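You operate a simulated robot arm through the tools that you are given. There is no shell and no other tool.

The job below is to be done with a simulated robot arm. You get a single attempt, and the scene is never put back.

JOB
Tare the open jar, fill it to 100 ml with plain water and weigh the water.
Fine: press tare once; leave the jar open on the pan, balance on; close the knob. Set down upright: glass jar.
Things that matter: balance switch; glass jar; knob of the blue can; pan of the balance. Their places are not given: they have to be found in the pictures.

Only the result counts: the job must be done as asked and must still hold three seconds after the hand-in. Knocking over, shifting, dropping, spilling or breaking anything else fails it.

ROBOT AND FRAMES
A 7-joint arm with a fingered hand, fixed in place. Base frame: the origin is on the floor under the middle of its stand, x ahead of it, y to its left, z up; the work surface is at about z = 900. Units: mm, rad, N and s.
It reaches about 1333 mm from its shoulder. Its first joint turns from -1.204 to 3.002 rad. Payload 5 kg.
The TCP is the grasp point between the finger pads, 32 mm short of the fingertips. In the tool frame z runs along the fingers and y along their closing line. The gripper opens to 160 mm; its body begins 89 mm behind the TCP. The gripper is a hand of 3 fingers: y runs from the thumb to the fingers, the wrist lies at [0, 0, -252] in the tool frame, and closing takes about 1.5 s.
Orientation is that of the tool frame in the base frame, as a unit quaternion [x, y, z, w]. With the fingers straight down and closing along the base's y, the tool's x points along the base's -x, its y along +y and its z along -z.

CONTROLS
- The arm moves only by the tool nudge_tool. Its argument "moves" is a list of rows, each an object of numbers (a shift or turn left out is 0, a gripper value left out holds the last): "tx", "ty", "tz": the shift along the tool's x, y, z in units of 100 mm (1.0 is 100 mm); "wx", "wy", "wz": the turn, a rotation vector about the tool's x, y, z in units of 45 degrees (1.0 is 45 degrees). In form: [{"tx": .., "ty": .., "tz": .., "wx": .., "wy": .., "wz": ..}, ...]. A call has 1 to 20 rows; each row is the pose to reach, as a shift and turn from the pose commanded when the call began, along the tool's axes at that moment. "grip" is the finger opening in mm, from 0 to 160, set as the call begins (left out, the last holds). A call with a number of a shift or a turn outside -1 to 1 is refused whole. Each row takes 0.2 s and may step no farther than 50 mm and 0.15 rad from the row before; otherwise, or with a gripper value out of range, the whole call is refused. Where a pose cannot be reached the arm comes as near as it can. A force on the tool above 40 N (or 10 N above the force at the start of the call, whichever is more), or a blocked arm, ends the call early, and 0.2 s more pass. Each finger travels about 108 mm/s and halts on what it meets, pressing with about 21 N; the grip force reading is that of the motor and also rises with nothing between the fingers. The clock runs only during rows and for 0.2 s after the last one: add rows that repeat a pose to give the fingers time. It gives the time, the measured TCP pose, the force on the tool (base axes), the opening and the grip force at its end, in the units of the frame above (readings bear some noise), with the torque about the TCP (base axes, N m) and any sound that the robot's microphone picked up.
- Cameras (640 x 400 px; columns grow to the right, rows downward): "scene" is fixed at [228.2, 647.6, 1684]; the picture's right is [-0.85, -0.52, 0.00], its down [-0.14, 0.24, -0.96] and it looks along [0.50, -0.82, -0.28] (base axes); focal length 363 px, centre (320, 200). "wrist" rides on the gripper at [65, -4, -116] in the tool frame; the picture's right is [0.06, 1.00, 0.00], its down [-0.87, 0.06, -0.49] and it looks along [-0.49, 0.03, 0.87] (tool axes); focal length 261 px, centre (320, 200).
- camera(camera): a new picture of that camera. It takes no simulated time.
- slide_trunk(by): slides the trunk up (or, below 0, down) by that many mm; the arm rides with it, the base frame stays. It gives what a move gives, with no picture.
- finger_targets(finger1, finger2, thumb_bend): sets how far each is bent, from 0 (flat) to 100 (curled in); at 30 the hand is open as for a grip, at 70 the pads meet at the TCP. One left out holds its place. A second passes; each finger stops where it meets its share of the squeeze, and holds until it gets a number again. A gripper value or a shape takes the hand back. It gives what a move gives, with no picture; readings hold the bend of each and the force on the fingers (four entries, about 0 where the hand has none), thumb and palm.
- hand_shape(shape): the hand has 3 fingers and takes this shape, open, in about a second: jaw (thumb against the fingers, like two jaws); tri (thumb and two fingers); tip (a fingertip pinch); poke (one finger out to press); point (the index stretched); flat (the hand flat); cup (the hand cupped); fist (a fist). The gripper value then closes the fingers along that shape, each until it touches; the sizes above hold for jaw. It gives what a move gives, with no picture.
- measure_at(camera, pixels): for up to 12 pixels [column, row] of the newest picture of that camera ("zoom" is the newest enlarged one), the place [x, y, z] in the base frame of the surface seen there, good to about 2 mm, but the place of the scene camera against the robot may be out by one fixed shift of up to 12 mm in any direction. It takes no simulated time.
- zoom(camera, box): a new picture of the part [left, top, right, bottom] of that camera's present view, enlarged. It takes no simulated time.
- close_job(): hands the job in; it is judged then, once.

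Open the gripper and draw the arm clear of the work before you hand the job in, unless the task says otherwise.

The tools are called after "Emit:" as name(argument=value, ...) on one line, values as JSON. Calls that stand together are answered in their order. nudge_tool: Moves the arm, as the interface text tells. Its arguments: {"type":"object","properties":{"moves":{"type":"array","items":{"type":"object","properties":{"tx":{"type":"number"},"ty":{"type":"number"},"tz":{"type":"number"},"wx":{"type":"number"},"wy":{"type":"number"},"wz":{"type":"number"}}}},"grip":{"type":"number"}},"required":["moves"]} The other tools are called the same way: slide_trunk (by) moves the trunk up or down; hand_shape (shape) gives the hand a shape; finger_targets (finger1, finger2, thumb_bend) moves the fingers one by one; camera (camera) takes a picture; measure_at (camera, pixels) gives the place of the surface under pixels of a picture; zoom (camera, box) takes an enlarged picture of a part of a camera's view; close_job () hands the job in.

At the start:

```text
time_s: 0.0
tcp_pos: [721.4, -346.9, 1352.2]
orientation: [0.0, 1.0, 0.001, 0.0]
force: [0.4, 0.8, -0.1]
ft_torque: [-0.02, -0.01, 0.01]
grip_width: 159.9
gripper_force: 0.1
shape: jaw
bend: [30.0, 30.0, 30.0]
finger forces: [0.0, 0.0, 0.0, 0.0, 0.1, 0.1]
trunk travel left (down, up): [-775.0, 165.0]
```

scene: 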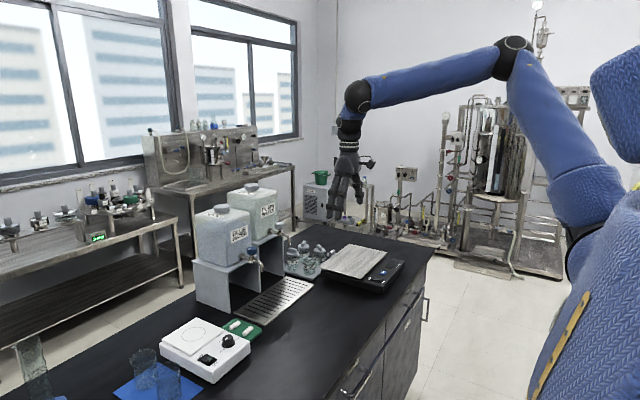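
wrist: 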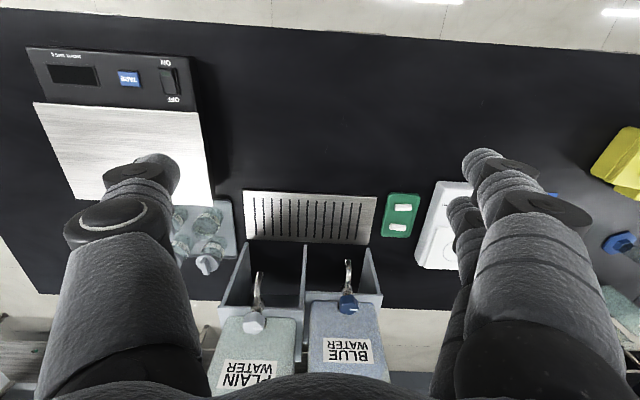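

The pictures show a balance (wrist, around 120,130), two water cans (plain at ~255,340 and blue at ~345,330) and glass things near (200,240). I zoom in to see the details better.

Emit:
zoom(camera="scene", box=[180, 170, 420, 320])

Emit:
zoom(camera="wrist", box=[0, 20, 240, 170])

Emit:
zoom(camera="wrist", box=[160, 180, 400, 330])

Emit:
zoom(camera="scene", box=[0, 300, 260, 400])

```text
2.67 times, centred on (300, 245) of scene
```

zoom: 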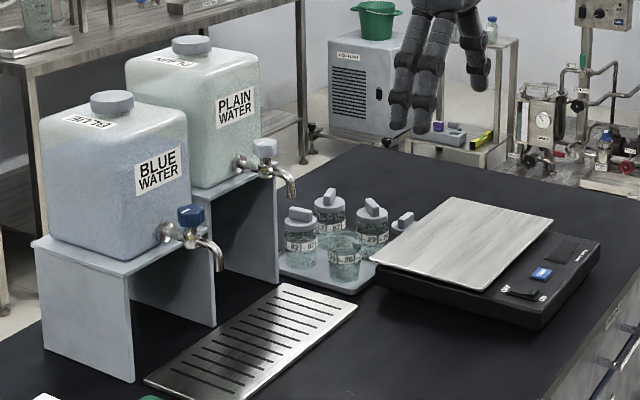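

```text
2.67 times, centred on (120, 95) of wrist
```

zoom: 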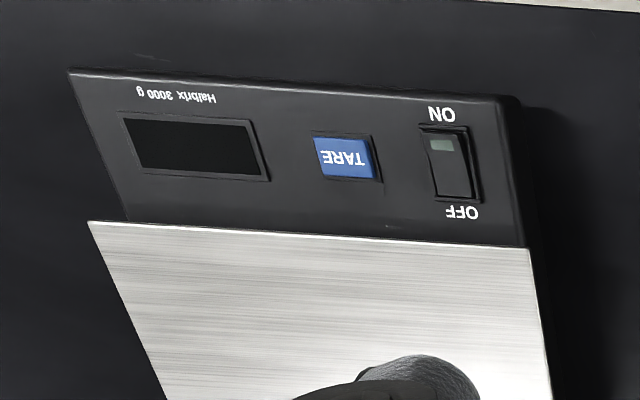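

```text
2.67 times, centred on (280, 255) of wrist
```

zoom: 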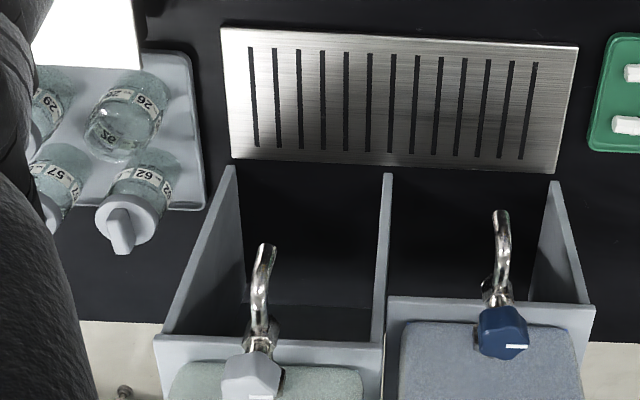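

```text
2.46 times, centred on (130, 350) of scene
```

zoom: 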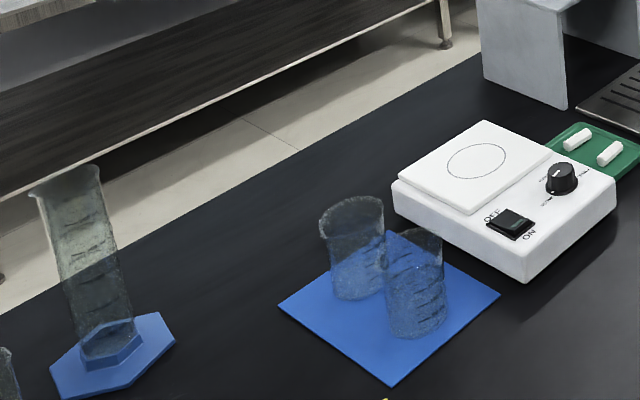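

The open jar seems to be in the tray with the lidded jars, the balance display is dark (off). I measure key points in the wrist picture.

Emit:
measure_at(camera="wrist", pixels=[[169, 74], [169, 89], [129, 79], [34, 104], [197, 114], [212, 205], [75, 197], [28, 50], [190, 58], [120, 140], [72, 75], [100, 20]])

Emit:
measure_at(camera="wrist", pixels=[[253, 322], [258, 275], [260, 290], [348, 305], [348, 262], [245, 192], [375, 198], [240, 240], [370, 242], [208, 218], [235, 257], [230, 205]])

Emit:
measure_at(camera="scene", pixels=[[310, 262], [309, 258], [309, 270], [279, 225], [289, 239], [280, 232], [262, 269], [251, 251], [376, 275], [383, 273], [355, 260], [320, 252]])

```text
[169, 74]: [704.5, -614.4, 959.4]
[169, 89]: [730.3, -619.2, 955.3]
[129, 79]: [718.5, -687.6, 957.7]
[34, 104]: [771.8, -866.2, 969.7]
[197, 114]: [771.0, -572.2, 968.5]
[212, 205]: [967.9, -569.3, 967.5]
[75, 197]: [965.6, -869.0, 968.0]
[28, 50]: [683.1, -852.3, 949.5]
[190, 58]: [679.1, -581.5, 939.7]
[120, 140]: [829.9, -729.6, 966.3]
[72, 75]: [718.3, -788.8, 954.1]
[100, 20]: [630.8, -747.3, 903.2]
```

```text
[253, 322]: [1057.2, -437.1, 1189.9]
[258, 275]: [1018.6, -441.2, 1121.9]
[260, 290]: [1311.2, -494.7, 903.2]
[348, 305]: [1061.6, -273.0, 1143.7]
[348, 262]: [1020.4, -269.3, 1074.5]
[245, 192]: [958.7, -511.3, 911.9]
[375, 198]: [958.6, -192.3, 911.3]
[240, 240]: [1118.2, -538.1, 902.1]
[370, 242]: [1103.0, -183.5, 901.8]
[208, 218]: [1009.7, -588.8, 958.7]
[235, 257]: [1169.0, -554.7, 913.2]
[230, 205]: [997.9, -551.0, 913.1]
```

```text
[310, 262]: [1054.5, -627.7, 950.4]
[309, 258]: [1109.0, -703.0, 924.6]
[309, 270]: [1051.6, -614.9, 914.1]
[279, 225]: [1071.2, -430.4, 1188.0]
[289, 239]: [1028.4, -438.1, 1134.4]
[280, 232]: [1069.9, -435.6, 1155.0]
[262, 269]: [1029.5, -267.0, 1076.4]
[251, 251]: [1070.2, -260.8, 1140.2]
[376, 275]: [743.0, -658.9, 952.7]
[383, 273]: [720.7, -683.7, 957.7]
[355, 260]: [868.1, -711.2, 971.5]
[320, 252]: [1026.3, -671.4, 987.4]
```

Balance pan is about x 771–968, y −869…−572 at z 968; plain spout near (1019,−441,1122). I zoom further on the jars and taps in the scene picture.

Emit:
zoom(camera="scene", box=[270, 228, 350, 278])

Emit:
zoom(camera="scene", box=[225, 205, 305, 255])

Emit:
zoom(camera="scene", box=[320, 235, 416, 295])

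```text
8.00 times, centred on (310, 253) of scene
```

zoom: 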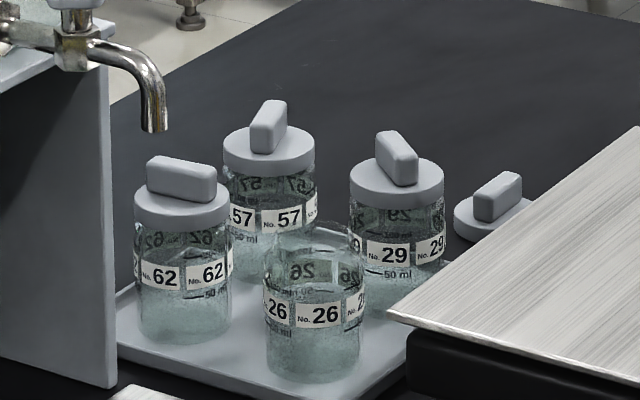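

```text
8.00 times, centred on (265, 230) of scene
```

zoom: 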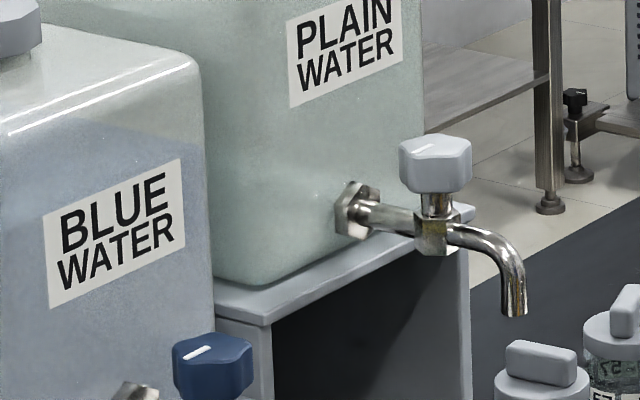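

```text
6.67 times, centred on (368, 265) of scene
```

zoom: 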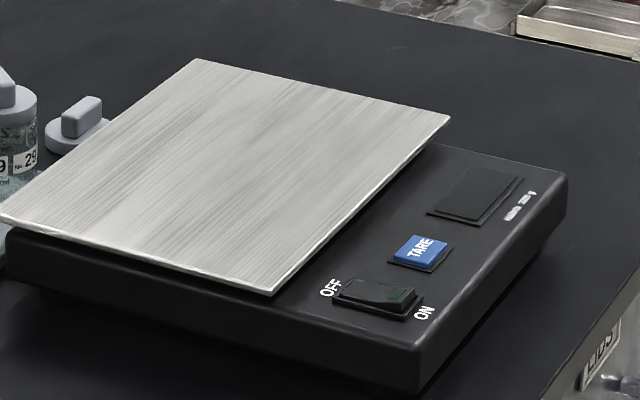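

Jar No. 26 is the open one. I measure the plain can and knob geometry and the jars in the enlarged pictures.

Emit:
zoom(camera="scene", box=[225, 205, 305, 255])

Emit:
measure_at(camera="zoom", pixels=[[435, 145], [405, 165], [467, 165], [437, 180], [437, 203], [437, 240], [385, 218], [350, 210], [515, 300], [505, 240], [235, 275], [350, 70]])

Emit:
measure_at(camera="scene", pixels=[[240, 190], [285, 200], [244, 210], [225, 206], [200, 210], [250, 232], [287, 268], [262, 265], [197, 262], [221, 291], [229, 312], [312, 282]])

```text
8.00 times, centred on (265, 230) of scene
```

zoom: 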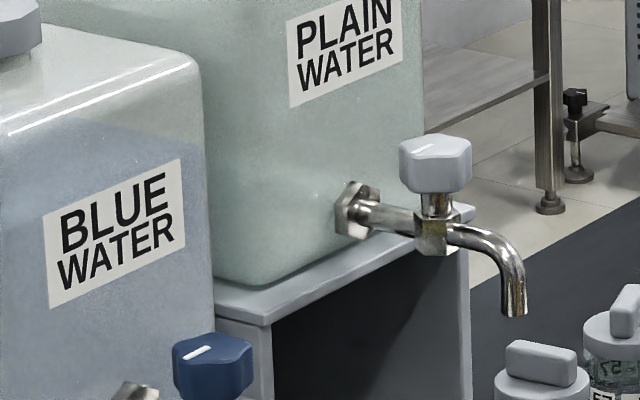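

```text
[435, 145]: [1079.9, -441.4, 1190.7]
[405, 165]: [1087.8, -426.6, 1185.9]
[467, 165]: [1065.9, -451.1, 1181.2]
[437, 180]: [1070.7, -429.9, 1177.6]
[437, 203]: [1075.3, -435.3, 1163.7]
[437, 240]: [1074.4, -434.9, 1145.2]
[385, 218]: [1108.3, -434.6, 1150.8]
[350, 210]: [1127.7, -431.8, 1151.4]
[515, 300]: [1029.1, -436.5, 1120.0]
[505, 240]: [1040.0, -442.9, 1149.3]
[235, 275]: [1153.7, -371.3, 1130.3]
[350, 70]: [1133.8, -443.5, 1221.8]
```

```text
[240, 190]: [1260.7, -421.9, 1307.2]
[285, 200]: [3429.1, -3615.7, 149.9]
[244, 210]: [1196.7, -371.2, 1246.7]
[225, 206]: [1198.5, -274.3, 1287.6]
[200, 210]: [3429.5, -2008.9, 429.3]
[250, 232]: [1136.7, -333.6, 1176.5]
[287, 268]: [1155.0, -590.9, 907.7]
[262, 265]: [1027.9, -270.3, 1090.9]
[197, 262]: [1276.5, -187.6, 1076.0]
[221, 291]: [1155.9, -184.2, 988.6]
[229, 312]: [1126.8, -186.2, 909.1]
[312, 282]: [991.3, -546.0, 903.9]
```

The plain tap knob axis is near (1072,−437), top z≈1190, can face at x≈1135; jar 26 stands near (1040,−620). I first take the poke shape up here, to see where the fingertip is.

Emit:
hand_shape(shape="poke")

Emit:
camera(camera="wrist")

Emit:
zoom(camera="scene", box=[290, 120, 400, 220])

```text
time_s: 0.9
tcp_pos: [720.7, -346.9, 1352.5]
orientation: [-0.001, 1.0, 0.001, 0.0]
force: [-0.7, -0.6, -0.7]
ft_torque: [0.02, 0.01, 0.02]
grip_width: 0.1
gripper_force: 0.0
shape: poke
bend: [100.0, 100.0, 46.0]
finger forces: [0.1, 0.0, 0.0, 0.0, 0.0, 0.0]
trunk travel left (down, up): [-775.0, 165.0]
```

```text
taken
```

wrist: 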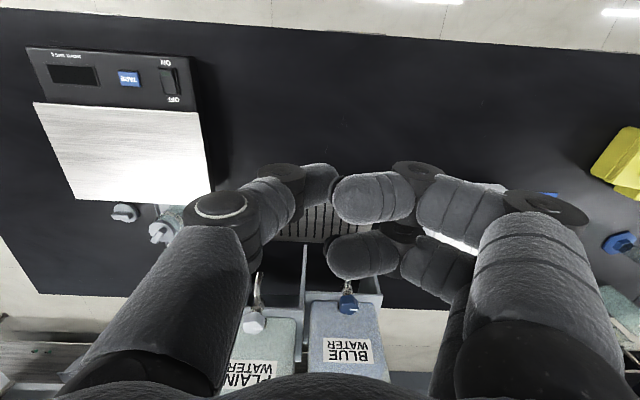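

```text
4.00 times, centred on (345, 170) of scene
```

zoom: 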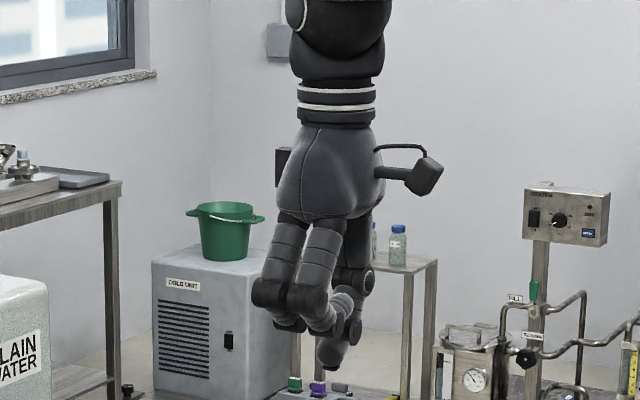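

In the poke shape the thumb (left in the wrist picture, tip at about (320,180)) seems to be the digit left standing out. I measure its tip in both pictures.

Emit:
measure_at(camera="wrist", pixels=[[325, 170], [315, 180], [330, 185], [300, 185], [345, 200], [400, 190], [275, 175], [335, 255], [390, 250]])

Emit:
measure_at(camera="zoom", pixels=[[330, 370], [325, 362], [333, 350], [285, 325], [320, 325], [345, 330], [355, 285], [270, 295]])

```text
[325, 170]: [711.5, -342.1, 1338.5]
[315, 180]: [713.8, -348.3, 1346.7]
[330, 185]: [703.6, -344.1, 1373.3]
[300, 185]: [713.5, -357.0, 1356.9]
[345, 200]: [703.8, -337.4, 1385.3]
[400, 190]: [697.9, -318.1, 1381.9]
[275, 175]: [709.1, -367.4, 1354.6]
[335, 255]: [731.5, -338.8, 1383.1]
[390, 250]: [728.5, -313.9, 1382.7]
```

```text
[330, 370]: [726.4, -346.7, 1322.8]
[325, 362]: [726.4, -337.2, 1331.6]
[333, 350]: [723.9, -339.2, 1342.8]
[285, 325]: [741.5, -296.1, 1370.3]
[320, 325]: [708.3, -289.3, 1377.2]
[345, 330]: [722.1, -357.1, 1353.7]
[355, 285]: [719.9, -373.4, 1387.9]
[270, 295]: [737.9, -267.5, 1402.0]
```

The thumb tip lies about 32 mm below the TCP (z≈1320), so it presses straight under the TCP. I move in steps toward the point above the ON side of the balance switch (704,−615).

Emit:
nudge_tool(moves=[{"tx": 0.04, "ty": -0.23, "tz": 0.23}, {"tx": 0.08, "ty": -0.46, "tz": 0.46}, {"tx": 0.12, "ty": -0.69, "tz": 0.69}, {"tx": 0.17, "ty": -0.92, "tz": 0.92}])

Emit:
nudge_tool(moves=[{"ty": -0.23, "tz": 0.23}, {"ty": -0.46, "tz": 0.46}, {"ty": -0.69, "tz": 0.69}, {"ty": -0.9, "tz": 0.92}])

Emit:
nudge_tool(moves=[{"ty": -0.23, "tz": 0.2}, {"ty": -0.46, "tz": 0.4}, {"ty": -0.69, "tz": 0.6}, {"ty": -0.86, "tz": 0.8}, {"ty": -0.86, "tz": 0.8}])

Emit:
camera(camera="wrist")

Emit:
camera(camera="scene")

```text
time_s: 1.9
tcp_pos: [704.5, -439.6, 1258.9]
orientation: [0.0, 1.0, 0.0, -0.001]
force: [-1.3, 0.8, 0.0]
ft_torque: [0.02, -0.03, 0.03]
grip_width: 0.0
gripper_force: 0.1
shape: poke
bend: [100.0, 100.0, 46.0]
finger forces: [0.0, 0.0, 0.0, 0.1, 0.0, 0.2]
trunk travel left (down, up): [-775.0, 165.0]
```

```text
time_s: 2.9
tcp_pos: [704.2, -529.6, 1168.6]
orientation: [-0.001, 1.0, 0.001, 0.0]
force: [-0.2, -1.0, -0.6]
ft_torque: [0.02, -0.02, -0.02]
grip_width: 0.0
gripper_force: 0.0
shape: poke
bend: [100.0, 100.0, 46.0]
finger forces: [0.0, 0.1, 0.0, 0.0, 0.0, 0.0]
trunk travel left (down, up): [-775.0, 165.0]
```

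```text
time_s: 4.1
tcp_pos: [703.7, -613.4, 1089.6]
orientation: [0.0, 1.0, 0.0, 0.001]
force: [0.2, -0.3, -0.8]
ft_torque: [0.02, 0.01, 0.03]
grip_width: 0.0
gripper_force: 0.0
shape: poke
bend: [100.0, 100.0, 46.0]
finger forces: [0.1, 0.0, 0.0, 0.0, 0.0, 0.0]
trunk travel left (down, up): [-775.0, 165.0]
```

```text
taken
```

wrist: 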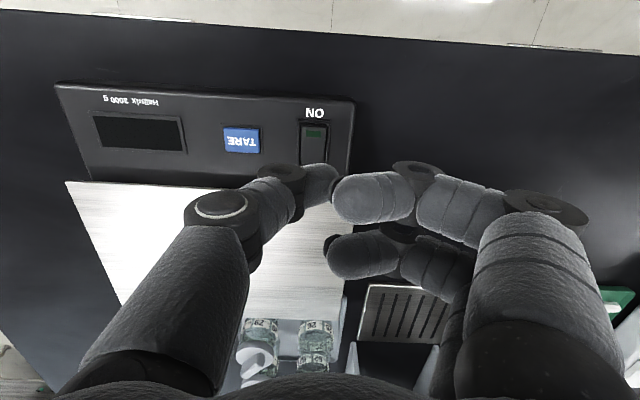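

```text
taken
```

scene: 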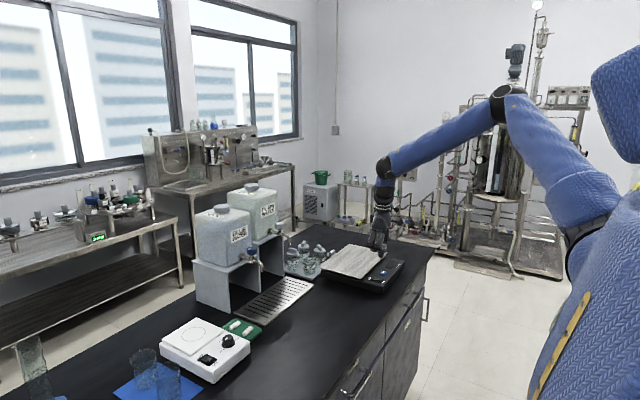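

The switch is visible just below the thumb tip, ON side at (314,135) in the wrist picture. I measure the rocker ends and the button from this nearer view.

Emit:
measure_at(camera="wrist", pixels=[[314, 124], [314, 133], [314, 145], [314, 155], [241, 139], [300, 140], [327, 140], [314, 112], [316, 172], [320, 182]])

Emit:
zoom(camera="wrist", box=[210, 90, 370, 190])

Emit:
zoom(camera="scene", box=[330, 200, 426, 300])

```text
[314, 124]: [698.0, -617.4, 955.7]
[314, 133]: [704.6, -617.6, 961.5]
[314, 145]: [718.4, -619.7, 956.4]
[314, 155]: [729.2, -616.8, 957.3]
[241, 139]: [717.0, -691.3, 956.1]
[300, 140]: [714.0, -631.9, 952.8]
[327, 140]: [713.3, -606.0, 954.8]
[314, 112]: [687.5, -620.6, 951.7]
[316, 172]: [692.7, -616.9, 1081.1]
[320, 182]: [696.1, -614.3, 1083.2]
```

```text
4.00 times, centred on (290, 140) of wrist
```

zoom: 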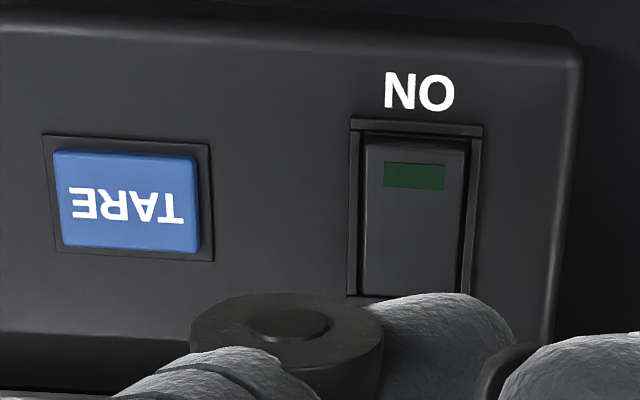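

```text
4.00 times, centred on (378, 250) of scene
```

zoom: 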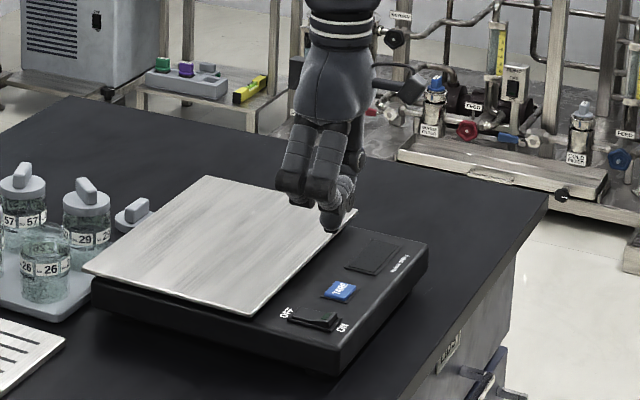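

The rocker spans x≈699–737 at y≈−617, its ON end raised at z≈961. I lower the fingertip to about 10 mm above the ON end (x≈702).

Emit:
nudge_tool(moves=[{"tx": 0.01, "ty": -0.04, "tz": 0.3}, {"tx": 0.01, "ty": -0.05, "tz": 0.6}, {"tx": 0.01, "ty": -0.05, "tz": 0.8}, {"tx": 0.01, "ty": -0.05, "tz": 0.84}])

Emit:
zoom(camera="scene", box=[345, 230, 409, 290])

Emit:
camera(camera="wrist")

```text
time_s: 5.1
tcp_pos: [702.7, -617.8, 1005.0]
orientation: [0.0, 1.0, 0.001, 0.0]
force: [-0.8, -0.5, 0.9]
ft_torque: [-0.03, -0.01, 0.01]
grip_width: 0.0
gripper_force: 0.0
shape: poke
bend: [100.0, 100.0, 46.0]
finger forces: [0.0, 0.0, 0.1, 0.0, 0.1, 0.1]
trunk travel left (down, up): [-775.0, 165.0]
```

```text
6.67 times, centred on (377, 260) of scene
```

zoom: 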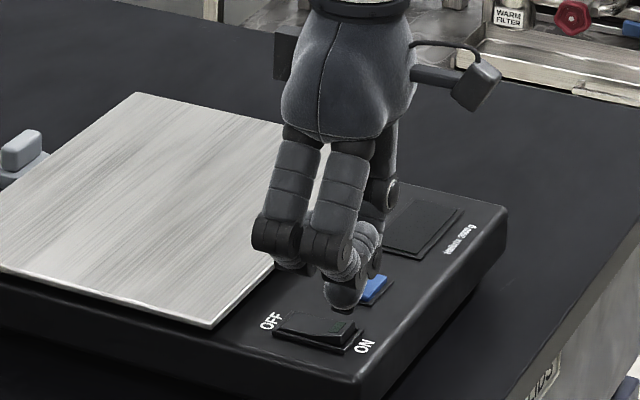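

```text
taken
```

wrist: 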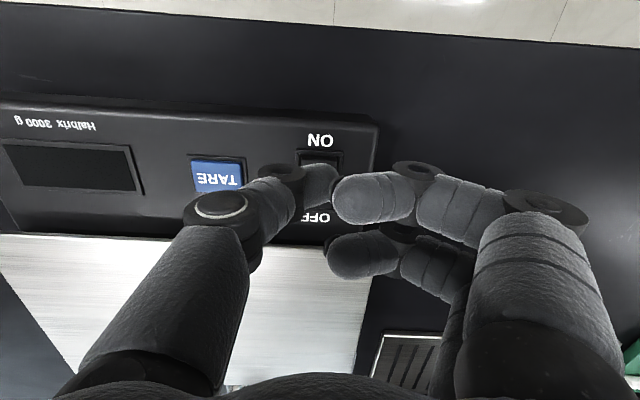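

The tip hovers about 10 mm above the ON end of the switch. I press down in small steps and lift again.

Emit:
nudge_tool(moves=[{"tz": 0.06}, {"tz": 0.1}, {"tz": 0.13}, {"tz": 0.16}, {"tz": 0.18}])

Emit:
zoom(camera="wrist", box=[0, 90, 400, 260])

```text
time_s: 6.3
tcp_pos: [704.3, -620.5, 989.2]
orientation: [0.0, 1.0, 0.0, 0.002]
force: [0.2, -6.6, 23.1]
ft_torque: [-0.14, -0.13, -0.06]
grip_width: 0.0
gripper_force: 0.1
shape: poke
bend: [100.0, 100.0, 46.0]
finger forces: [0.0, 0.0, 0.0, 0.1, 23.4, 0.1]
trunk travel left (down, up): [-775.0, 165.0]
heard: click
```

```text
1.60 times, centred on (200, 175) of wrist
```

zoom: 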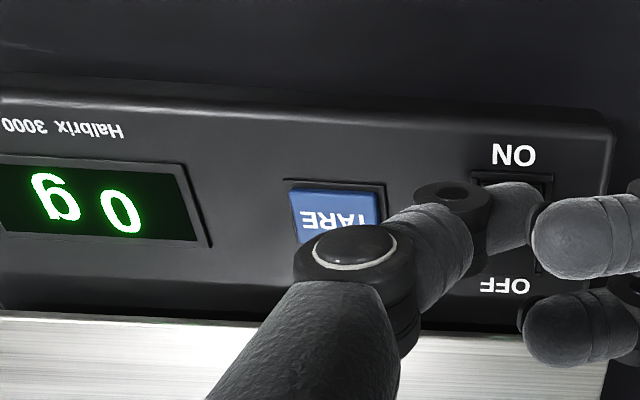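

A click was heard and the display shows "0 g": the balance is on. I lift straight up.

Emit:
nudge_tool(moves=[{"tz": -0.2}, {"tz": -0.5}, {"tz": -0.8}, {"tz": -1.0}])

Emit:
nudge_tool(moves=[{"tz": -0.3}, {"tz": -0.6}, {"tz": -0.9}, {"tz": -1.0}])

Emit:
hand_shape(shape="jaw")

Emit:
camera(camera="wrist")

Emit:
camera(camera="scene")

```text
time_s: 7.3
tcp_pos: [702.4, -617.4, 1086.7]
orientation: [-0.002, 1.0, 0.0, 0.0]
force: [-0.1, 0.1, 0.4]
ft_torque: [-0.02, -0.01, 0.0]
grip_width: 0.1
gripper_force: 0.0
shape: poke
bend: [100.0, 100.0, 46.0]
finger forces: [0.0, 0.0, 0.0, 0.0, 0.0, 0.0]
trunk travel left (down, up): [-775.0, 165.0]
```

```text
time_s: 8.3
tcp_pos: [702.5, -617.9, 1187.6]
orientation: [0.0, 1.0, 0.001, 0.0]
force: [-0.3, 0.1, 0.2]
ft_torque: [0.02, 0.0, -0.03]
grip_width: 0.1
gripper_force: 0.0
shape: poke
bend: [100.0, 100.0, 46.0]
finger forces: [0.0, 0.0, 0.0, 0.0, 0.1, 0.0]
trunk travel left (down, up): [-775.0, 165.0]
```

```text
time_s: 9.2
tcp_pos: [702.1, -619.1, 1185.8]
orientation: [0.0, 1.0, 0.001, -0.001]
force: [-0.4, -0.5, 0.4]
ft_torque: [0.0, 0.0, 0.0]
grip_width: 159.7
gripper_force: 0.0
shape: jaw
bend: [30.0, 30.0, 30.0]
finger forces: [0.0, 0.0, 0.0, 0.0, 0.0, 0.0]
trunk travel left (down, up): [-775.0, 165.0]
```

```text
taken
```

wrist: 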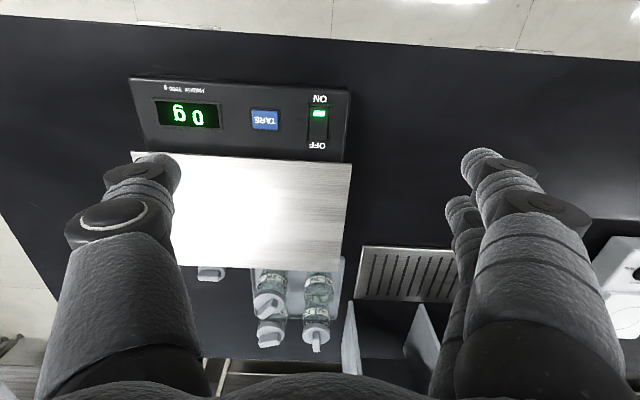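

```text
taken
```

scene: 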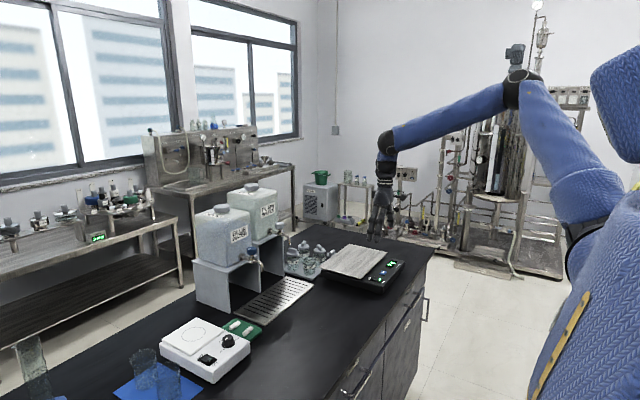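

The balance shows 0 g with the switch lit. I move forward over the pan to view the open jar from nearer.

Emit:
nudge_tool(moves=[{"tx": -0.33}, {"tx": -0.66}, {"tx": -1.0}])

Emit:
camera(camera="wrist")

Emit:
zoom(camera="wrist", box=[180, 150, 420, 300])

```text
time_s: 10.0
tcp_pos: [804.7, -619.1, 1185.1]
orientation: [0.001, 1.0, 0.001, -0.001]
force: [0.1, 0.2, 0.9]
ft_torque: [0.0, 0.0, -0.03]
grip_width: 159.7
gripper_force: 0.0
shape: jaw
bend: [30.0, 30.0, 30.0]
finger forces: [0.0, 0.0, 0.0, 0.0, 0.0, 0.1]
trunk travel left (down, up): [-775.0, 165.0]
```

```text
taken
```

wrist: 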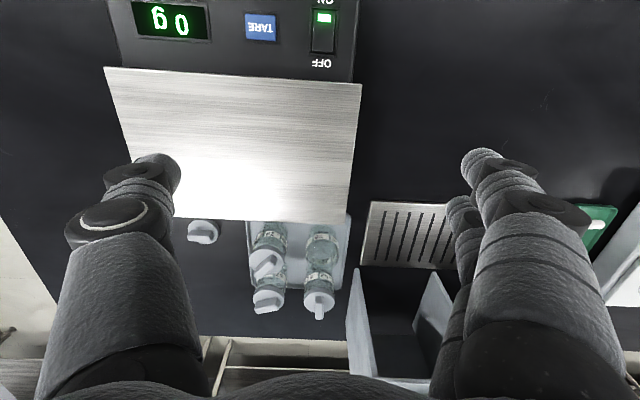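

```text
2.67 times, centred on (300, 225) of wrist
```

zoom: 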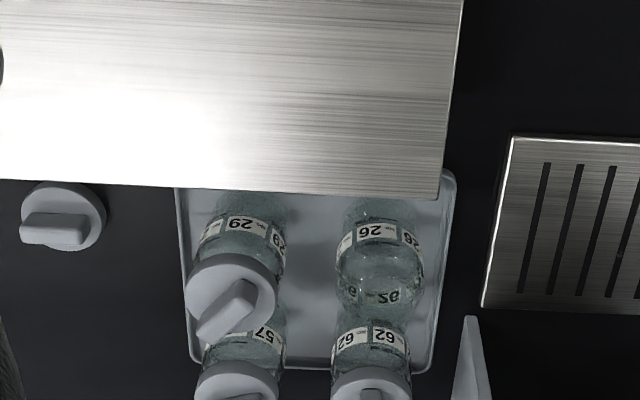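

Jar 26 is at (322,250) in the wrist picture, right behind the pan edge. I measure its label, rim and neighbours.

Emit:
measure_at(camera="zoom", pixels=[[376, 230], [345, 240], [412, 242], [380, 300], [340, 265], [420, 265], [380, 250], [230, 265], [232, 290], [370, 375], [372, 340], [442, 180]])

Emit:
measure_at(camera="wrist", pixels=[[319, 290], [268, 292], [266, 260], [201, 230], [340, 270], [347, 285], [355, 340], [420, 300]])

Emit:
zoom(camera="scene", box=[286, 238, 334, 268])

```text
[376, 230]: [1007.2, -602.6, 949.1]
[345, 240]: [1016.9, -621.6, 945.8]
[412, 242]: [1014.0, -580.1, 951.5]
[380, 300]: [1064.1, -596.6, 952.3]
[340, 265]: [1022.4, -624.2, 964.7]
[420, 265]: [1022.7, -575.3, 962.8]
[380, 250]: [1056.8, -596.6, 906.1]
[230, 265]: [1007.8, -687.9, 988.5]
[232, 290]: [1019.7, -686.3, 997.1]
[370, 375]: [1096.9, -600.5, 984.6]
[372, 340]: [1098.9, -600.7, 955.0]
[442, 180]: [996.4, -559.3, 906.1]
```

```text
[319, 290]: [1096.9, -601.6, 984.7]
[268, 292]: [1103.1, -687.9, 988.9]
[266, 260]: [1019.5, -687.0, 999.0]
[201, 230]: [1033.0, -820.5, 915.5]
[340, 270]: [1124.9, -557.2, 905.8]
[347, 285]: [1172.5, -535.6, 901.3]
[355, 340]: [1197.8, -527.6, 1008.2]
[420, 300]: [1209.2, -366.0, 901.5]
```

```text
13.33 times, centred on (310, 253) of scene
```

zoom: 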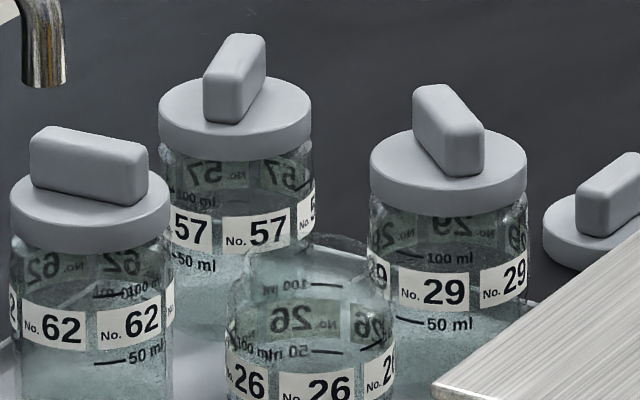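

Jar 26 seems to be centred near (1035,−600) with radius ≈28 mm, with about 31 mm to jar 29 and 39 mm to the pan. I measure my own finger positions and the jar rim in the scene enlargement.

Emit:
measure_at(camera="wrist", pixels=[[480, 158], [462, 205], [150, 165], [115, 180], [175, 175], [500, 175], [465, 230], [540, 195], [455, 200], [480, 235]])

Emit:
measure_at(camera="zoom", pixels=[[240, 262], [310, 237], [390, 270], [310, 385], [250, 380], [375, 375], [250, 310], [480, 295], [480, 370], [448, 205], [100, 340], [105, 190]])

Emit:
zoom(camera="scene", box=[298, 248, 330, 278])

```text
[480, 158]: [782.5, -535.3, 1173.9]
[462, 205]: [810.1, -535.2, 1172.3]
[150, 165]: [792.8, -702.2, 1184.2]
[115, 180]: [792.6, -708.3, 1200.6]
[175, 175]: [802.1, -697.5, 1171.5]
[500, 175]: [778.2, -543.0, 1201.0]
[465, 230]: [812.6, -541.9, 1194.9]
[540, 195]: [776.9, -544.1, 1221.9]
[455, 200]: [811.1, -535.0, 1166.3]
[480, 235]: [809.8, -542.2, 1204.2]
```

```text
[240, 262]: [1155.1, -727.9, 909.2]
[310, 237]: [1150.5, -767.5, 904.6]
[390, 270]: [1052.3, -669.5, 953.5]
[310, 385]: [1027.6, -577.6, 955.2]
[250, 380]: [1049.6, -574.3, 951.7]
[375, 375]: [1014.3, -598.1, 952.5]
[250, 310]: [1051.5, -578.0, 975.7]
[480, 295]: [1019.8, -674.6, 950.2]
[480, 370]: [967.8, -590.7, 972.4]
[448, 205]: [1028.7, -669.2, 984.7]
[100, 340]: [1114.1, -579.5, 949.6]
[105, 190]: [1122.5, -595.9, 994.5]
```

```text
13.33 times, centred on (314, 263) of scene
```

zoom: 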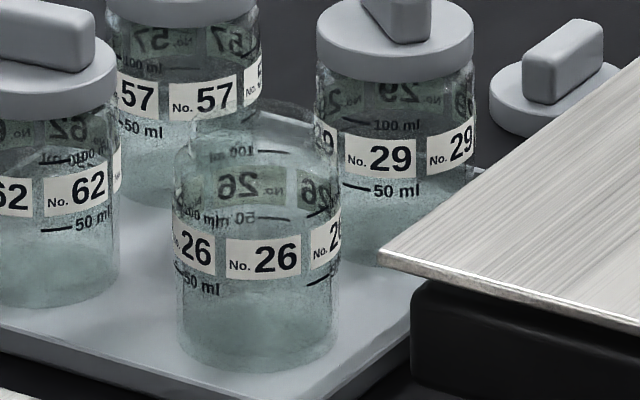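

The two fingers are about ±16 mm beside the centre line and ≈24 mm thick, so I grasp jar 26 diagonally: thumb into the middle of the four jars, fingers on the free robot-left side. I move forward while turning the hand by 38° about the vertical.

Emit:
nudge_tool(moves=[{"tx": -0.2, "ty": 0.04, "wz": -0.17}, {"tx": -0.4, "ty": 0.08, "wz": -0.34}, {"tx": -0.6, "ty": 0.12, "wz": -0.51}, {"tx": -0.8, "ty": 0.16, "wz": -0.68}, {"tx": -1.0, "ty": 0.19, "wz": -0.844}])

Emit:
camera(camera="wrist")

```text
time_s: 11.2
tcp_pos: [903.5, -600.6, 1185.2]
orientation: [-0.326, 0.945, 0.001, -0.001]
force: [-0.3, 0.3, 0.5]
ft_torque: [0.02, 0.05, -0.01]
grip_width: 160.0
gripper_force: 0.0
shape: jaw
bend: [30.0, 30.0, 30.0]
finger forces: [0.0, 0.0, 0.0, 0.0, 0.0, 0.0]
trunk travel left (down, up): [-775.0, 165.0]
```

```text
taken
```

wrist: 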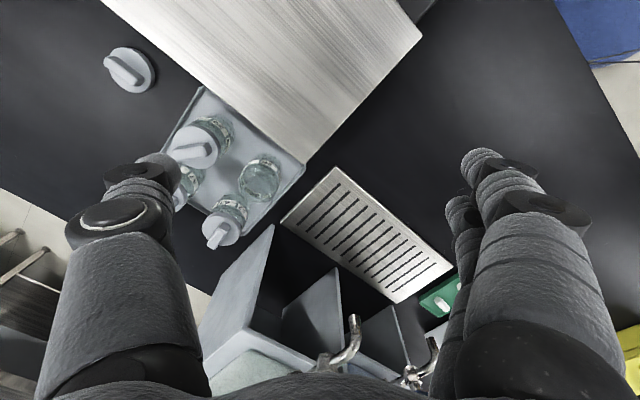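

The jar mouth is at (262,180), with the free diagonal visible. I move on toward the jar and measure again.

Emit:
nudge_tool(moves=[{"tx": -0.25, "ty": -0.2, "tz": 0.1}, {"tx": -0.5, "ty": -0.4, "tz": 0.2}, {"tx": -0.75, "ty": -0.6, "tz": 0.3}, {"tx": -0.75, "ty": -0.6, "tz": 0.3}])

Emit:
camera(camera="wrist")

Emit:
zoom(camera="wrist", box=[160, 70, 400, 220])

```text
time_s: 12.2
tcp_pos: [959.8, -600.2, 1160.8]
orientation: [-0.325, 0.946, 0.0, 0.0]
force: [0.5, -0.6, -0.1]
ft_torque: [0.03, 0.02, 0.04]
grip_width: 159.8
gripper_force: 0.0
shape: jaw
bend: [30.0, 30.0, 30.0]
finger forces: [0.0, 0.1, 0.1, 0.1, 0.1, 0.1]
out of reach, approached as far as the arm can: row 2, 3, 4
trunk travel left (down, up): [-775.0, 165.0]
```

```text
taken
```

wrist: 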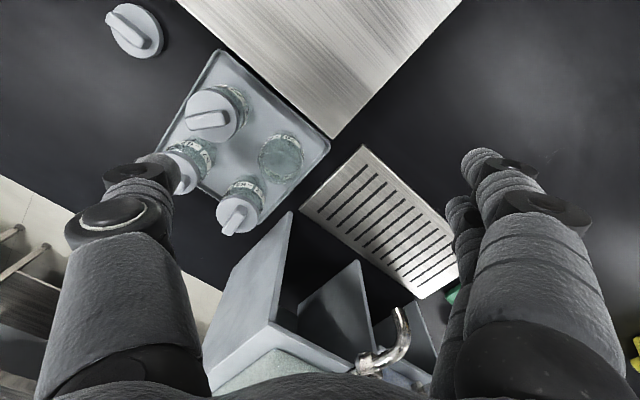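

```text
2.67 times, centred on (280, 145) of wrist
```

zoom: 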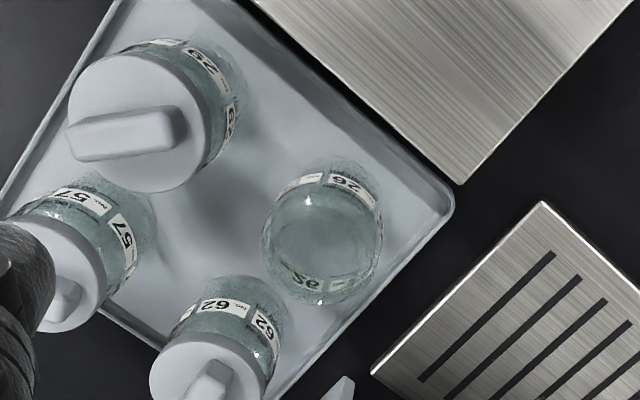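

The jar is out of reach at this height, since the shoulder stands high. I measure the robot's shoulder in the scene picture to decide how far to lower the trunk.

Emit:
camera(camera="scene")

Emit:
measure_at(camera="scene", pixels=[[585, 180], [575, 250], [600, 280], [515, 75], [600, 350], [620, 90], [555, 130], [600, 200], [630, 250]])

Emit:
measure_at(camera="zoom", pixels=[[265, 235], [382, 225], [325, 180], [320, 300], [355, 190], [300, 185], [290, 205], [365, 275], [460, 180], [130, 100], [210, 355], [320, 240]])

```text
taken
```

scene: 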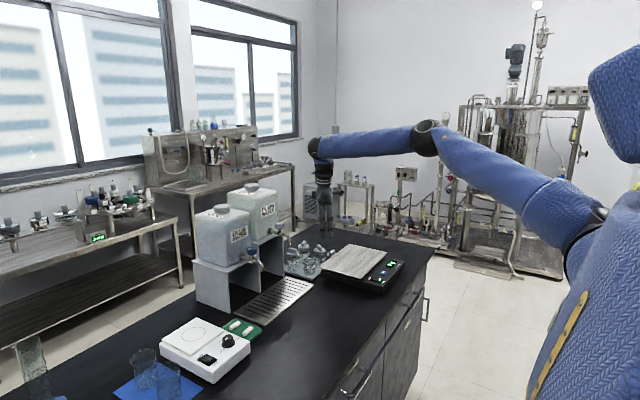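

```text
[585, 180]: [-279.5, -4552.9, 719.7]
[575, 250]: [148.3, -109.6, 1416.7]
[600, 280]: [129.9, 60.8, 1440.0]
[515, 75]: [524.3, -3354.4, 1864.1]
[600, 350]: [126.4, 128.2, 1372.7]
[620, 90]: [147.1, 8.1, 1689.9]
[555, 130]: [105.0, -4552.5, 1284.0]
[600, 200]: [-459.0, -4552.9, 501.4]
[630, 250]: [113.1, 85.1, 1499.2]
```

```text
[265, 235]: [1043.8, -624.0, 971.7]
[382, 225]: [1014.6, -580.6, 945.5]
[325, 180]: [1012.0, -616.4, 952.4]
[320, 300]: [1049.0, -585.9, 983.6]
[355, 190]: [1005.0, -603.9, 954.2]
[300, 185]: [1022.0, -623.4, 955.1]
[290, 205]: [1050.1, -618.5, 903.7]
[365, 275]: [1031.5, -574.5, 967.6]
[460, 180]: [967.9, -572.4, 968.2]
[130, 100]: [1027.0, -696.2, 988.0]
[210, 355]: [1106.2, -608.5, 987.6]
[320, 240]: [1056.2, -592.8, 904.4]
```

The arm is nearly straight at shoulder height z≈1420, so I must tilt the hand and lower the trunk a bit. I first draw back over the pan and up a little.

Emit:
nudge_tool(moves=[{"tx": 0.2, "ty": 0.16, "tz": -0.1}, {"tx": 0.4, "ty": 0.32, "tz": -0.2}, {"tx": 0.6, "ty": 0.48, "tz": -0.3}, {"tx": 0.79, "ty": 0.62, "tz": -0.5}])

```text
time_s: 13.2
tcp_pos: [856.6, -597.8, 1212.4]
orientation: [-0.326, 0.945, 0.0, 0.001]
force: [-0.8, -0.4, 0.3]
ft_torque: [0.0, -0.03, 0.0]
grip_width: 159.9
gripper_force: 0.0
shape: jaw
bend: [30.0, 30.0, 30.0]
finger forces: [0.0, 0.0, 0.0, 0.1, 0.0, 0.0]
trunk travel left (down, up): [-775.0, 165.0]
```

The hand is back over the pan at (857,−598,1212). I lower the trunk by 150 mm, which brings the fingertips to about z 1030, still clear.

Emit:
slide_trunk(by=-150)

```text
time_s: 14.9
tcp_pos: [857.7, -597.6, 1062.5]
orientation: [-0.326, 0.945, -0.001, 0.0]
force: [-0.1, 0.8, -0.2]
ft_torque: [-0.02, 0.0, 0.0]
grip_width: 159.9
gripper_force: 0.1
shape: jaw
bend: [30.0, 30.0, 30.0]
finger forces: [0.0, 0.0, 0.1, 0.1, 0.0, 0.1]
trunk travel left (down, up): [-625.0, 315.0]
```

Now I turn the hand back through straight to −38° yaw (heading forward and to the right of the robot), lifting slightly.

Emit:
nudge_tool(moves=[{"tz": -0.1, "wz": 0.169}, {"tz": -0.2, "wz": 0.338}, {"tz": -0.3, "wz": 0.507}, {"tz": -0.4, "wz": 0.676}, {"tz": -0.5, "wz": 0.845}])

Emit:
nudge_tool(moves=[{"wz": 0.169}, {"wz": 0.338}, {"wz": 0.507}, {"wz": 0.676}, {"wz": 0.845}, {"wz": 0.845}])

Emit:
camera(camera="wrist")

```text
time_s: 16.1
tcp_pos: [857.7, -598.3, 1113.2]
orientation: [0.001, 1.0, 0.001, 0.0]
force: [-0.7, -0.5, 0.7]
ft_torque: [0.01, 0.02, 0.0]
grip_width: 160.0
gripper_force: 0.0
shape: jaw
bend: [30.0, 30.0, 30.0]
finger forces: [0.0, 0.0, 0.1, 0.0, 0.0, 0.0]
trunk travel left (down, up): [-625.0, 315.0]
```

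```text
time_s: 17.6
tcp_pos: [857.9, -598.3, 1111.6]
orientation: [0.326, 0.945, 0.0, 0.001]
force: [0.3, 0.3, 0.4]
ft_torque: [0.03, 0.0, 0.04]
grip_width: 159.9
gripper_force: 0.1
shape: jaw
bend: [30.0, 30.0, 30.0]
finger forces: [0.1, 0.0, 0.1, 0.0, 0.1, 0.0]
trunk travel left (down, up): [-625.0, 315.0]
```

```text
taken
```

wrist: 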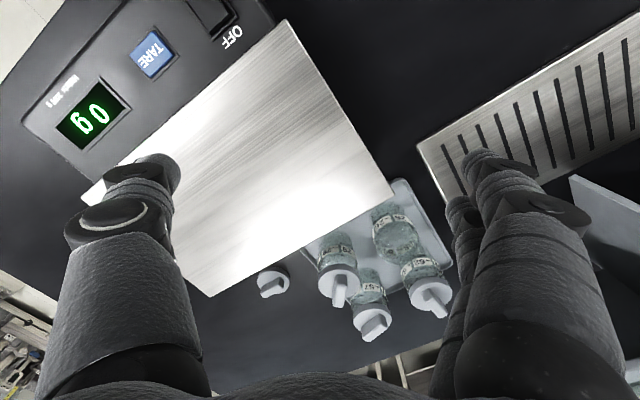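

Yaw is now −38°. I tilt the hand 35° so the fingers point forward-down, narrow the opening to 78 mm and move halfway toward the jar.

Emit:
nudge_tool(moves=[{"tx": -0.14, "ty": 0.107, "tz": 0.02, "wy": -0.156}, {"tx": -0.28, "ty": 0.214, "tz": 0.04, "wy": -0.312}, {"tx": -0.42, "ty": 0.32, "tz": 0.06, "wy": -0.468}, {"tx": -0.56, "ty": 0.427, "tz": 0.08, "wy": -0.624}, {"tx": -0.699, "ty": 0.534, "tz": 0.1, "wy": -0.778}, {"tx": -0.699, "ty": 0.534, "tz": 0.1, "wy": -0.778}], grip=78)

Emit:
camera(camera="wrist")

Emit:
camera(camera="scene")

```text
time_s: 18.9
tcp_pos: [947.0, -599.7, 1102.3]
orientation: [0.311, 0.901, -0.097, 0.285]
force: [-0.3, 0.7, 0.4]
ft_torque: [-0.04, -0.01, 0.0]
grip_width: 78.7
gripper_force: 0.0
shape: jaw
bend: [72.0, 72.0, 70.0]
finger forces: [0.0, 0.0, 0.0, 0.0, 0.0, 0.1]
trunk travel left (down, up): [-625.0, 315.0]
```

```text
taken
```

wrist: 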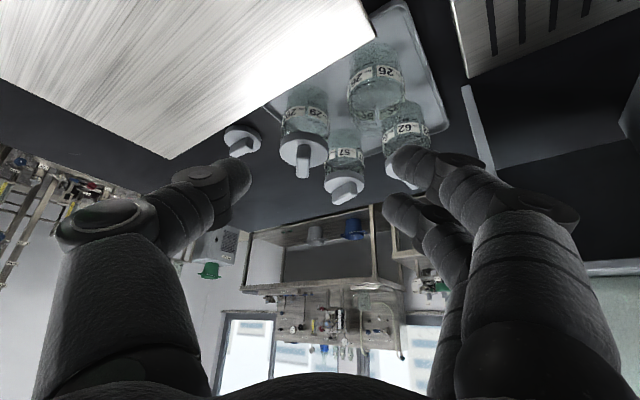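

```text
taken
```

scene: 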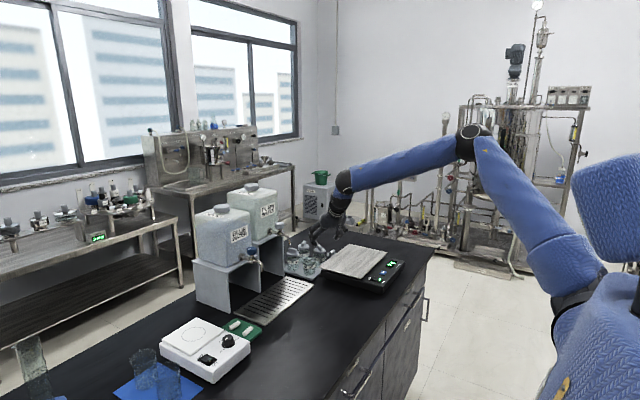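

The fingers curve inward at this opening, tips at (240,178), (403,158) and (393,205). I measure those tips against the jar.

Emit:
measure_at(camera="wrist", pixels=[[240, 180], [230, 195], [405, 160], [395, 205], [415, 175], [215, 175], [440, 175], [378, 72], [350, 78], [404, 80], [375, 108], [300, 140]])

Emit:
zoom(camera="scene", box=[280, 215, 360, 275])

Emit:
zoom(camera="wrist", box=[220, 0, 480, 230])

```text
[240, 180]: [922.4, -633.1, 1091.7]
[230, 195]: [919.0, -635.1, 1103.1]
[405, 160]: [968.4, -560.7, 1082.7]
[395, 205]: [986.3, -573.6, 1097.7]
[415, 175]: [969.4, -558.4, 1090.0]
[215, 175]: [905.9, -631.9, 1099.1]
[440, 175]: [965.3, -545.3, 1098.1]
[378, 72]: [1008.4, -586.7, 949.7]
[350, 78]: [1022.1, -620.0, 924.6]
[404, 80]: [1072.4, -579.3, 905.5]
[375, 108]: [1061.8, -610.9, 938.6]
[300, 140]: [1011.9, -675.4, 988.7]
```

```text
6.67 times, centred on (320, 245) of scene
```

zoom: 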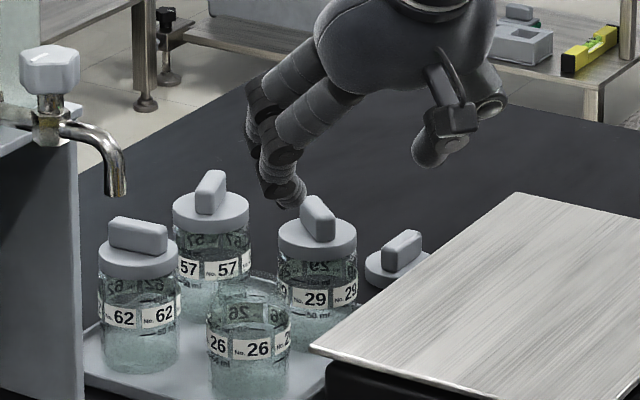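

```text
1.74 times, centred on (350, 115) of wrist
```

zoom: 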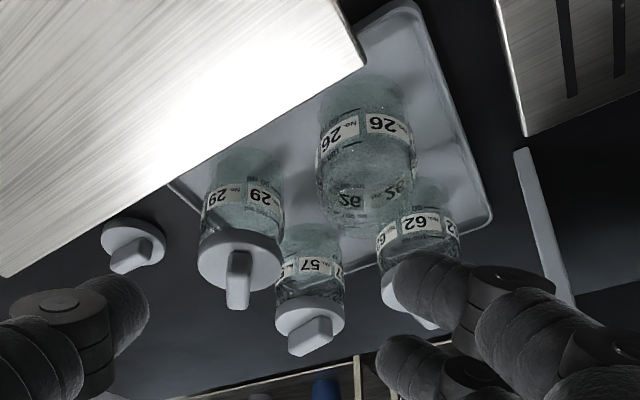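

The fingertips are ±41–44 mm from the centre line, so the jar (r≈26.5, centre ≈(1032,−600), rim z≈984) fits between. I move above the jar, with tips still above the lid handles.

Emit:
nudge_tool(moves=[{"tx": -0.05, "ty": 0.17, "tz": 0.29}, {"tx": -0.1, "ty": 0.35, "tz": 0.58}, {"tx": -0.159, "ty": 0.526, "tz": 0.869}, {"tx": -0.159, "ty": 0.526, "tz": 0.869}])

Emit:
camera(camera="wrist")

Emit:
zoom(camera="scene", box=[270, 215, 350, 275])

```text
time_s: 19.9
tcp_pos: [1028.0, -596.5, 1040.6]
orientation: [0.311, 0.902, -0.098, 0.284]
force: [-0.3, 0.4, -0.6]
ft_torque: [0.01, -0.02, 0.01]
grip_width: 78.4
gripper_force: 0.1
shape: jaw
bend: [72.0, 72.0, 70.0]
finger forces: [0.1, 0.0, 0.1, 0.0, 0.0, 0.0]
trunk travel left (down, up): [-625.0, 315.0]
```

```text
taken
```

wrist: 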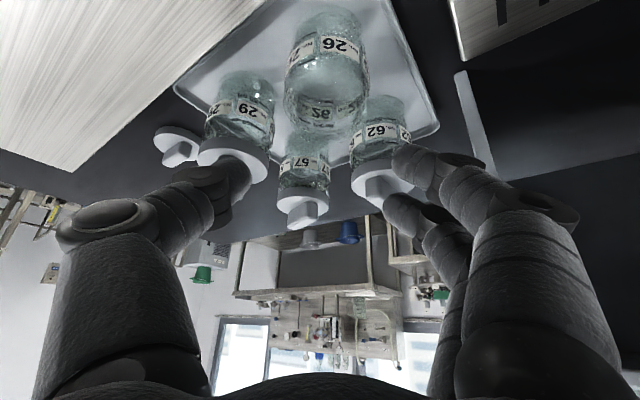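

```text
6.67 times, centred on (310, 245) of scene
```

zoom: 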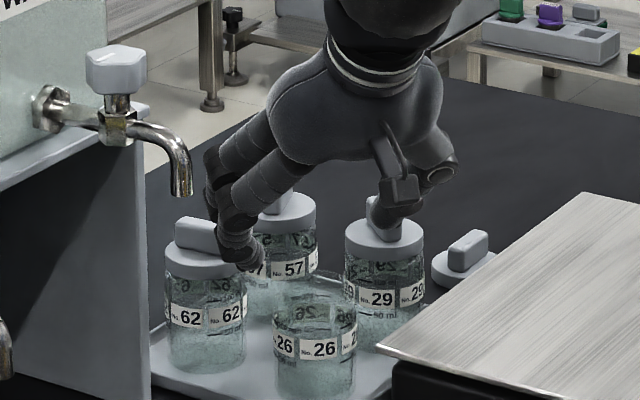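

The jar mouth (325,98) lies centred between thumb tip (240,175) and finger tips (400,160). I re-measure the tips and neighbours before descending.

Emit:
measure_at(camera="wrist", pixels=[[243, 175], [405, 158], [393, 200], [288, 90], [364, 90], [325, 128], [310, 45], [345, 48], [240, 140], [262, 165], [375, 160], [233, 170]])

Emit:
zoom(camera="wrist", box=[200, 0, 440, 220])

```text
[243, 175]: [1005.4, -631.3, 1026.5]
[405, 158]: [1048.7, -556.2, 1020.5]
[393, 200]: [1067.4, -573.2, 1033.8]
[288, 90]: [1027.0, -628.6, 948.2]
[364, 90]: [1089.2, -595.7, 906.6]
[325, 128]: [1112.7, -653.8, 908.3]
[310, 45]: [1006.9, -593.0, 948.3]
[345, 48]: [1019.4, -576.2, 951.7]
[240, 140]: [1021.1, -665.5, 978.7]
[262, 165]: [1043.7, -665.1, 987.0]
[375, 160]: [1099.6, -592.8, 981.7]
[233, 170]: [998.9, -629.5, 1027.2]
```

```text
1.82 times, centred on (320, 110) of wrist
```

zoom: 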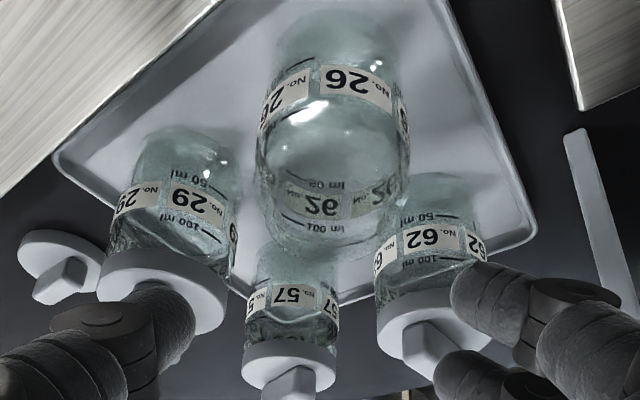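

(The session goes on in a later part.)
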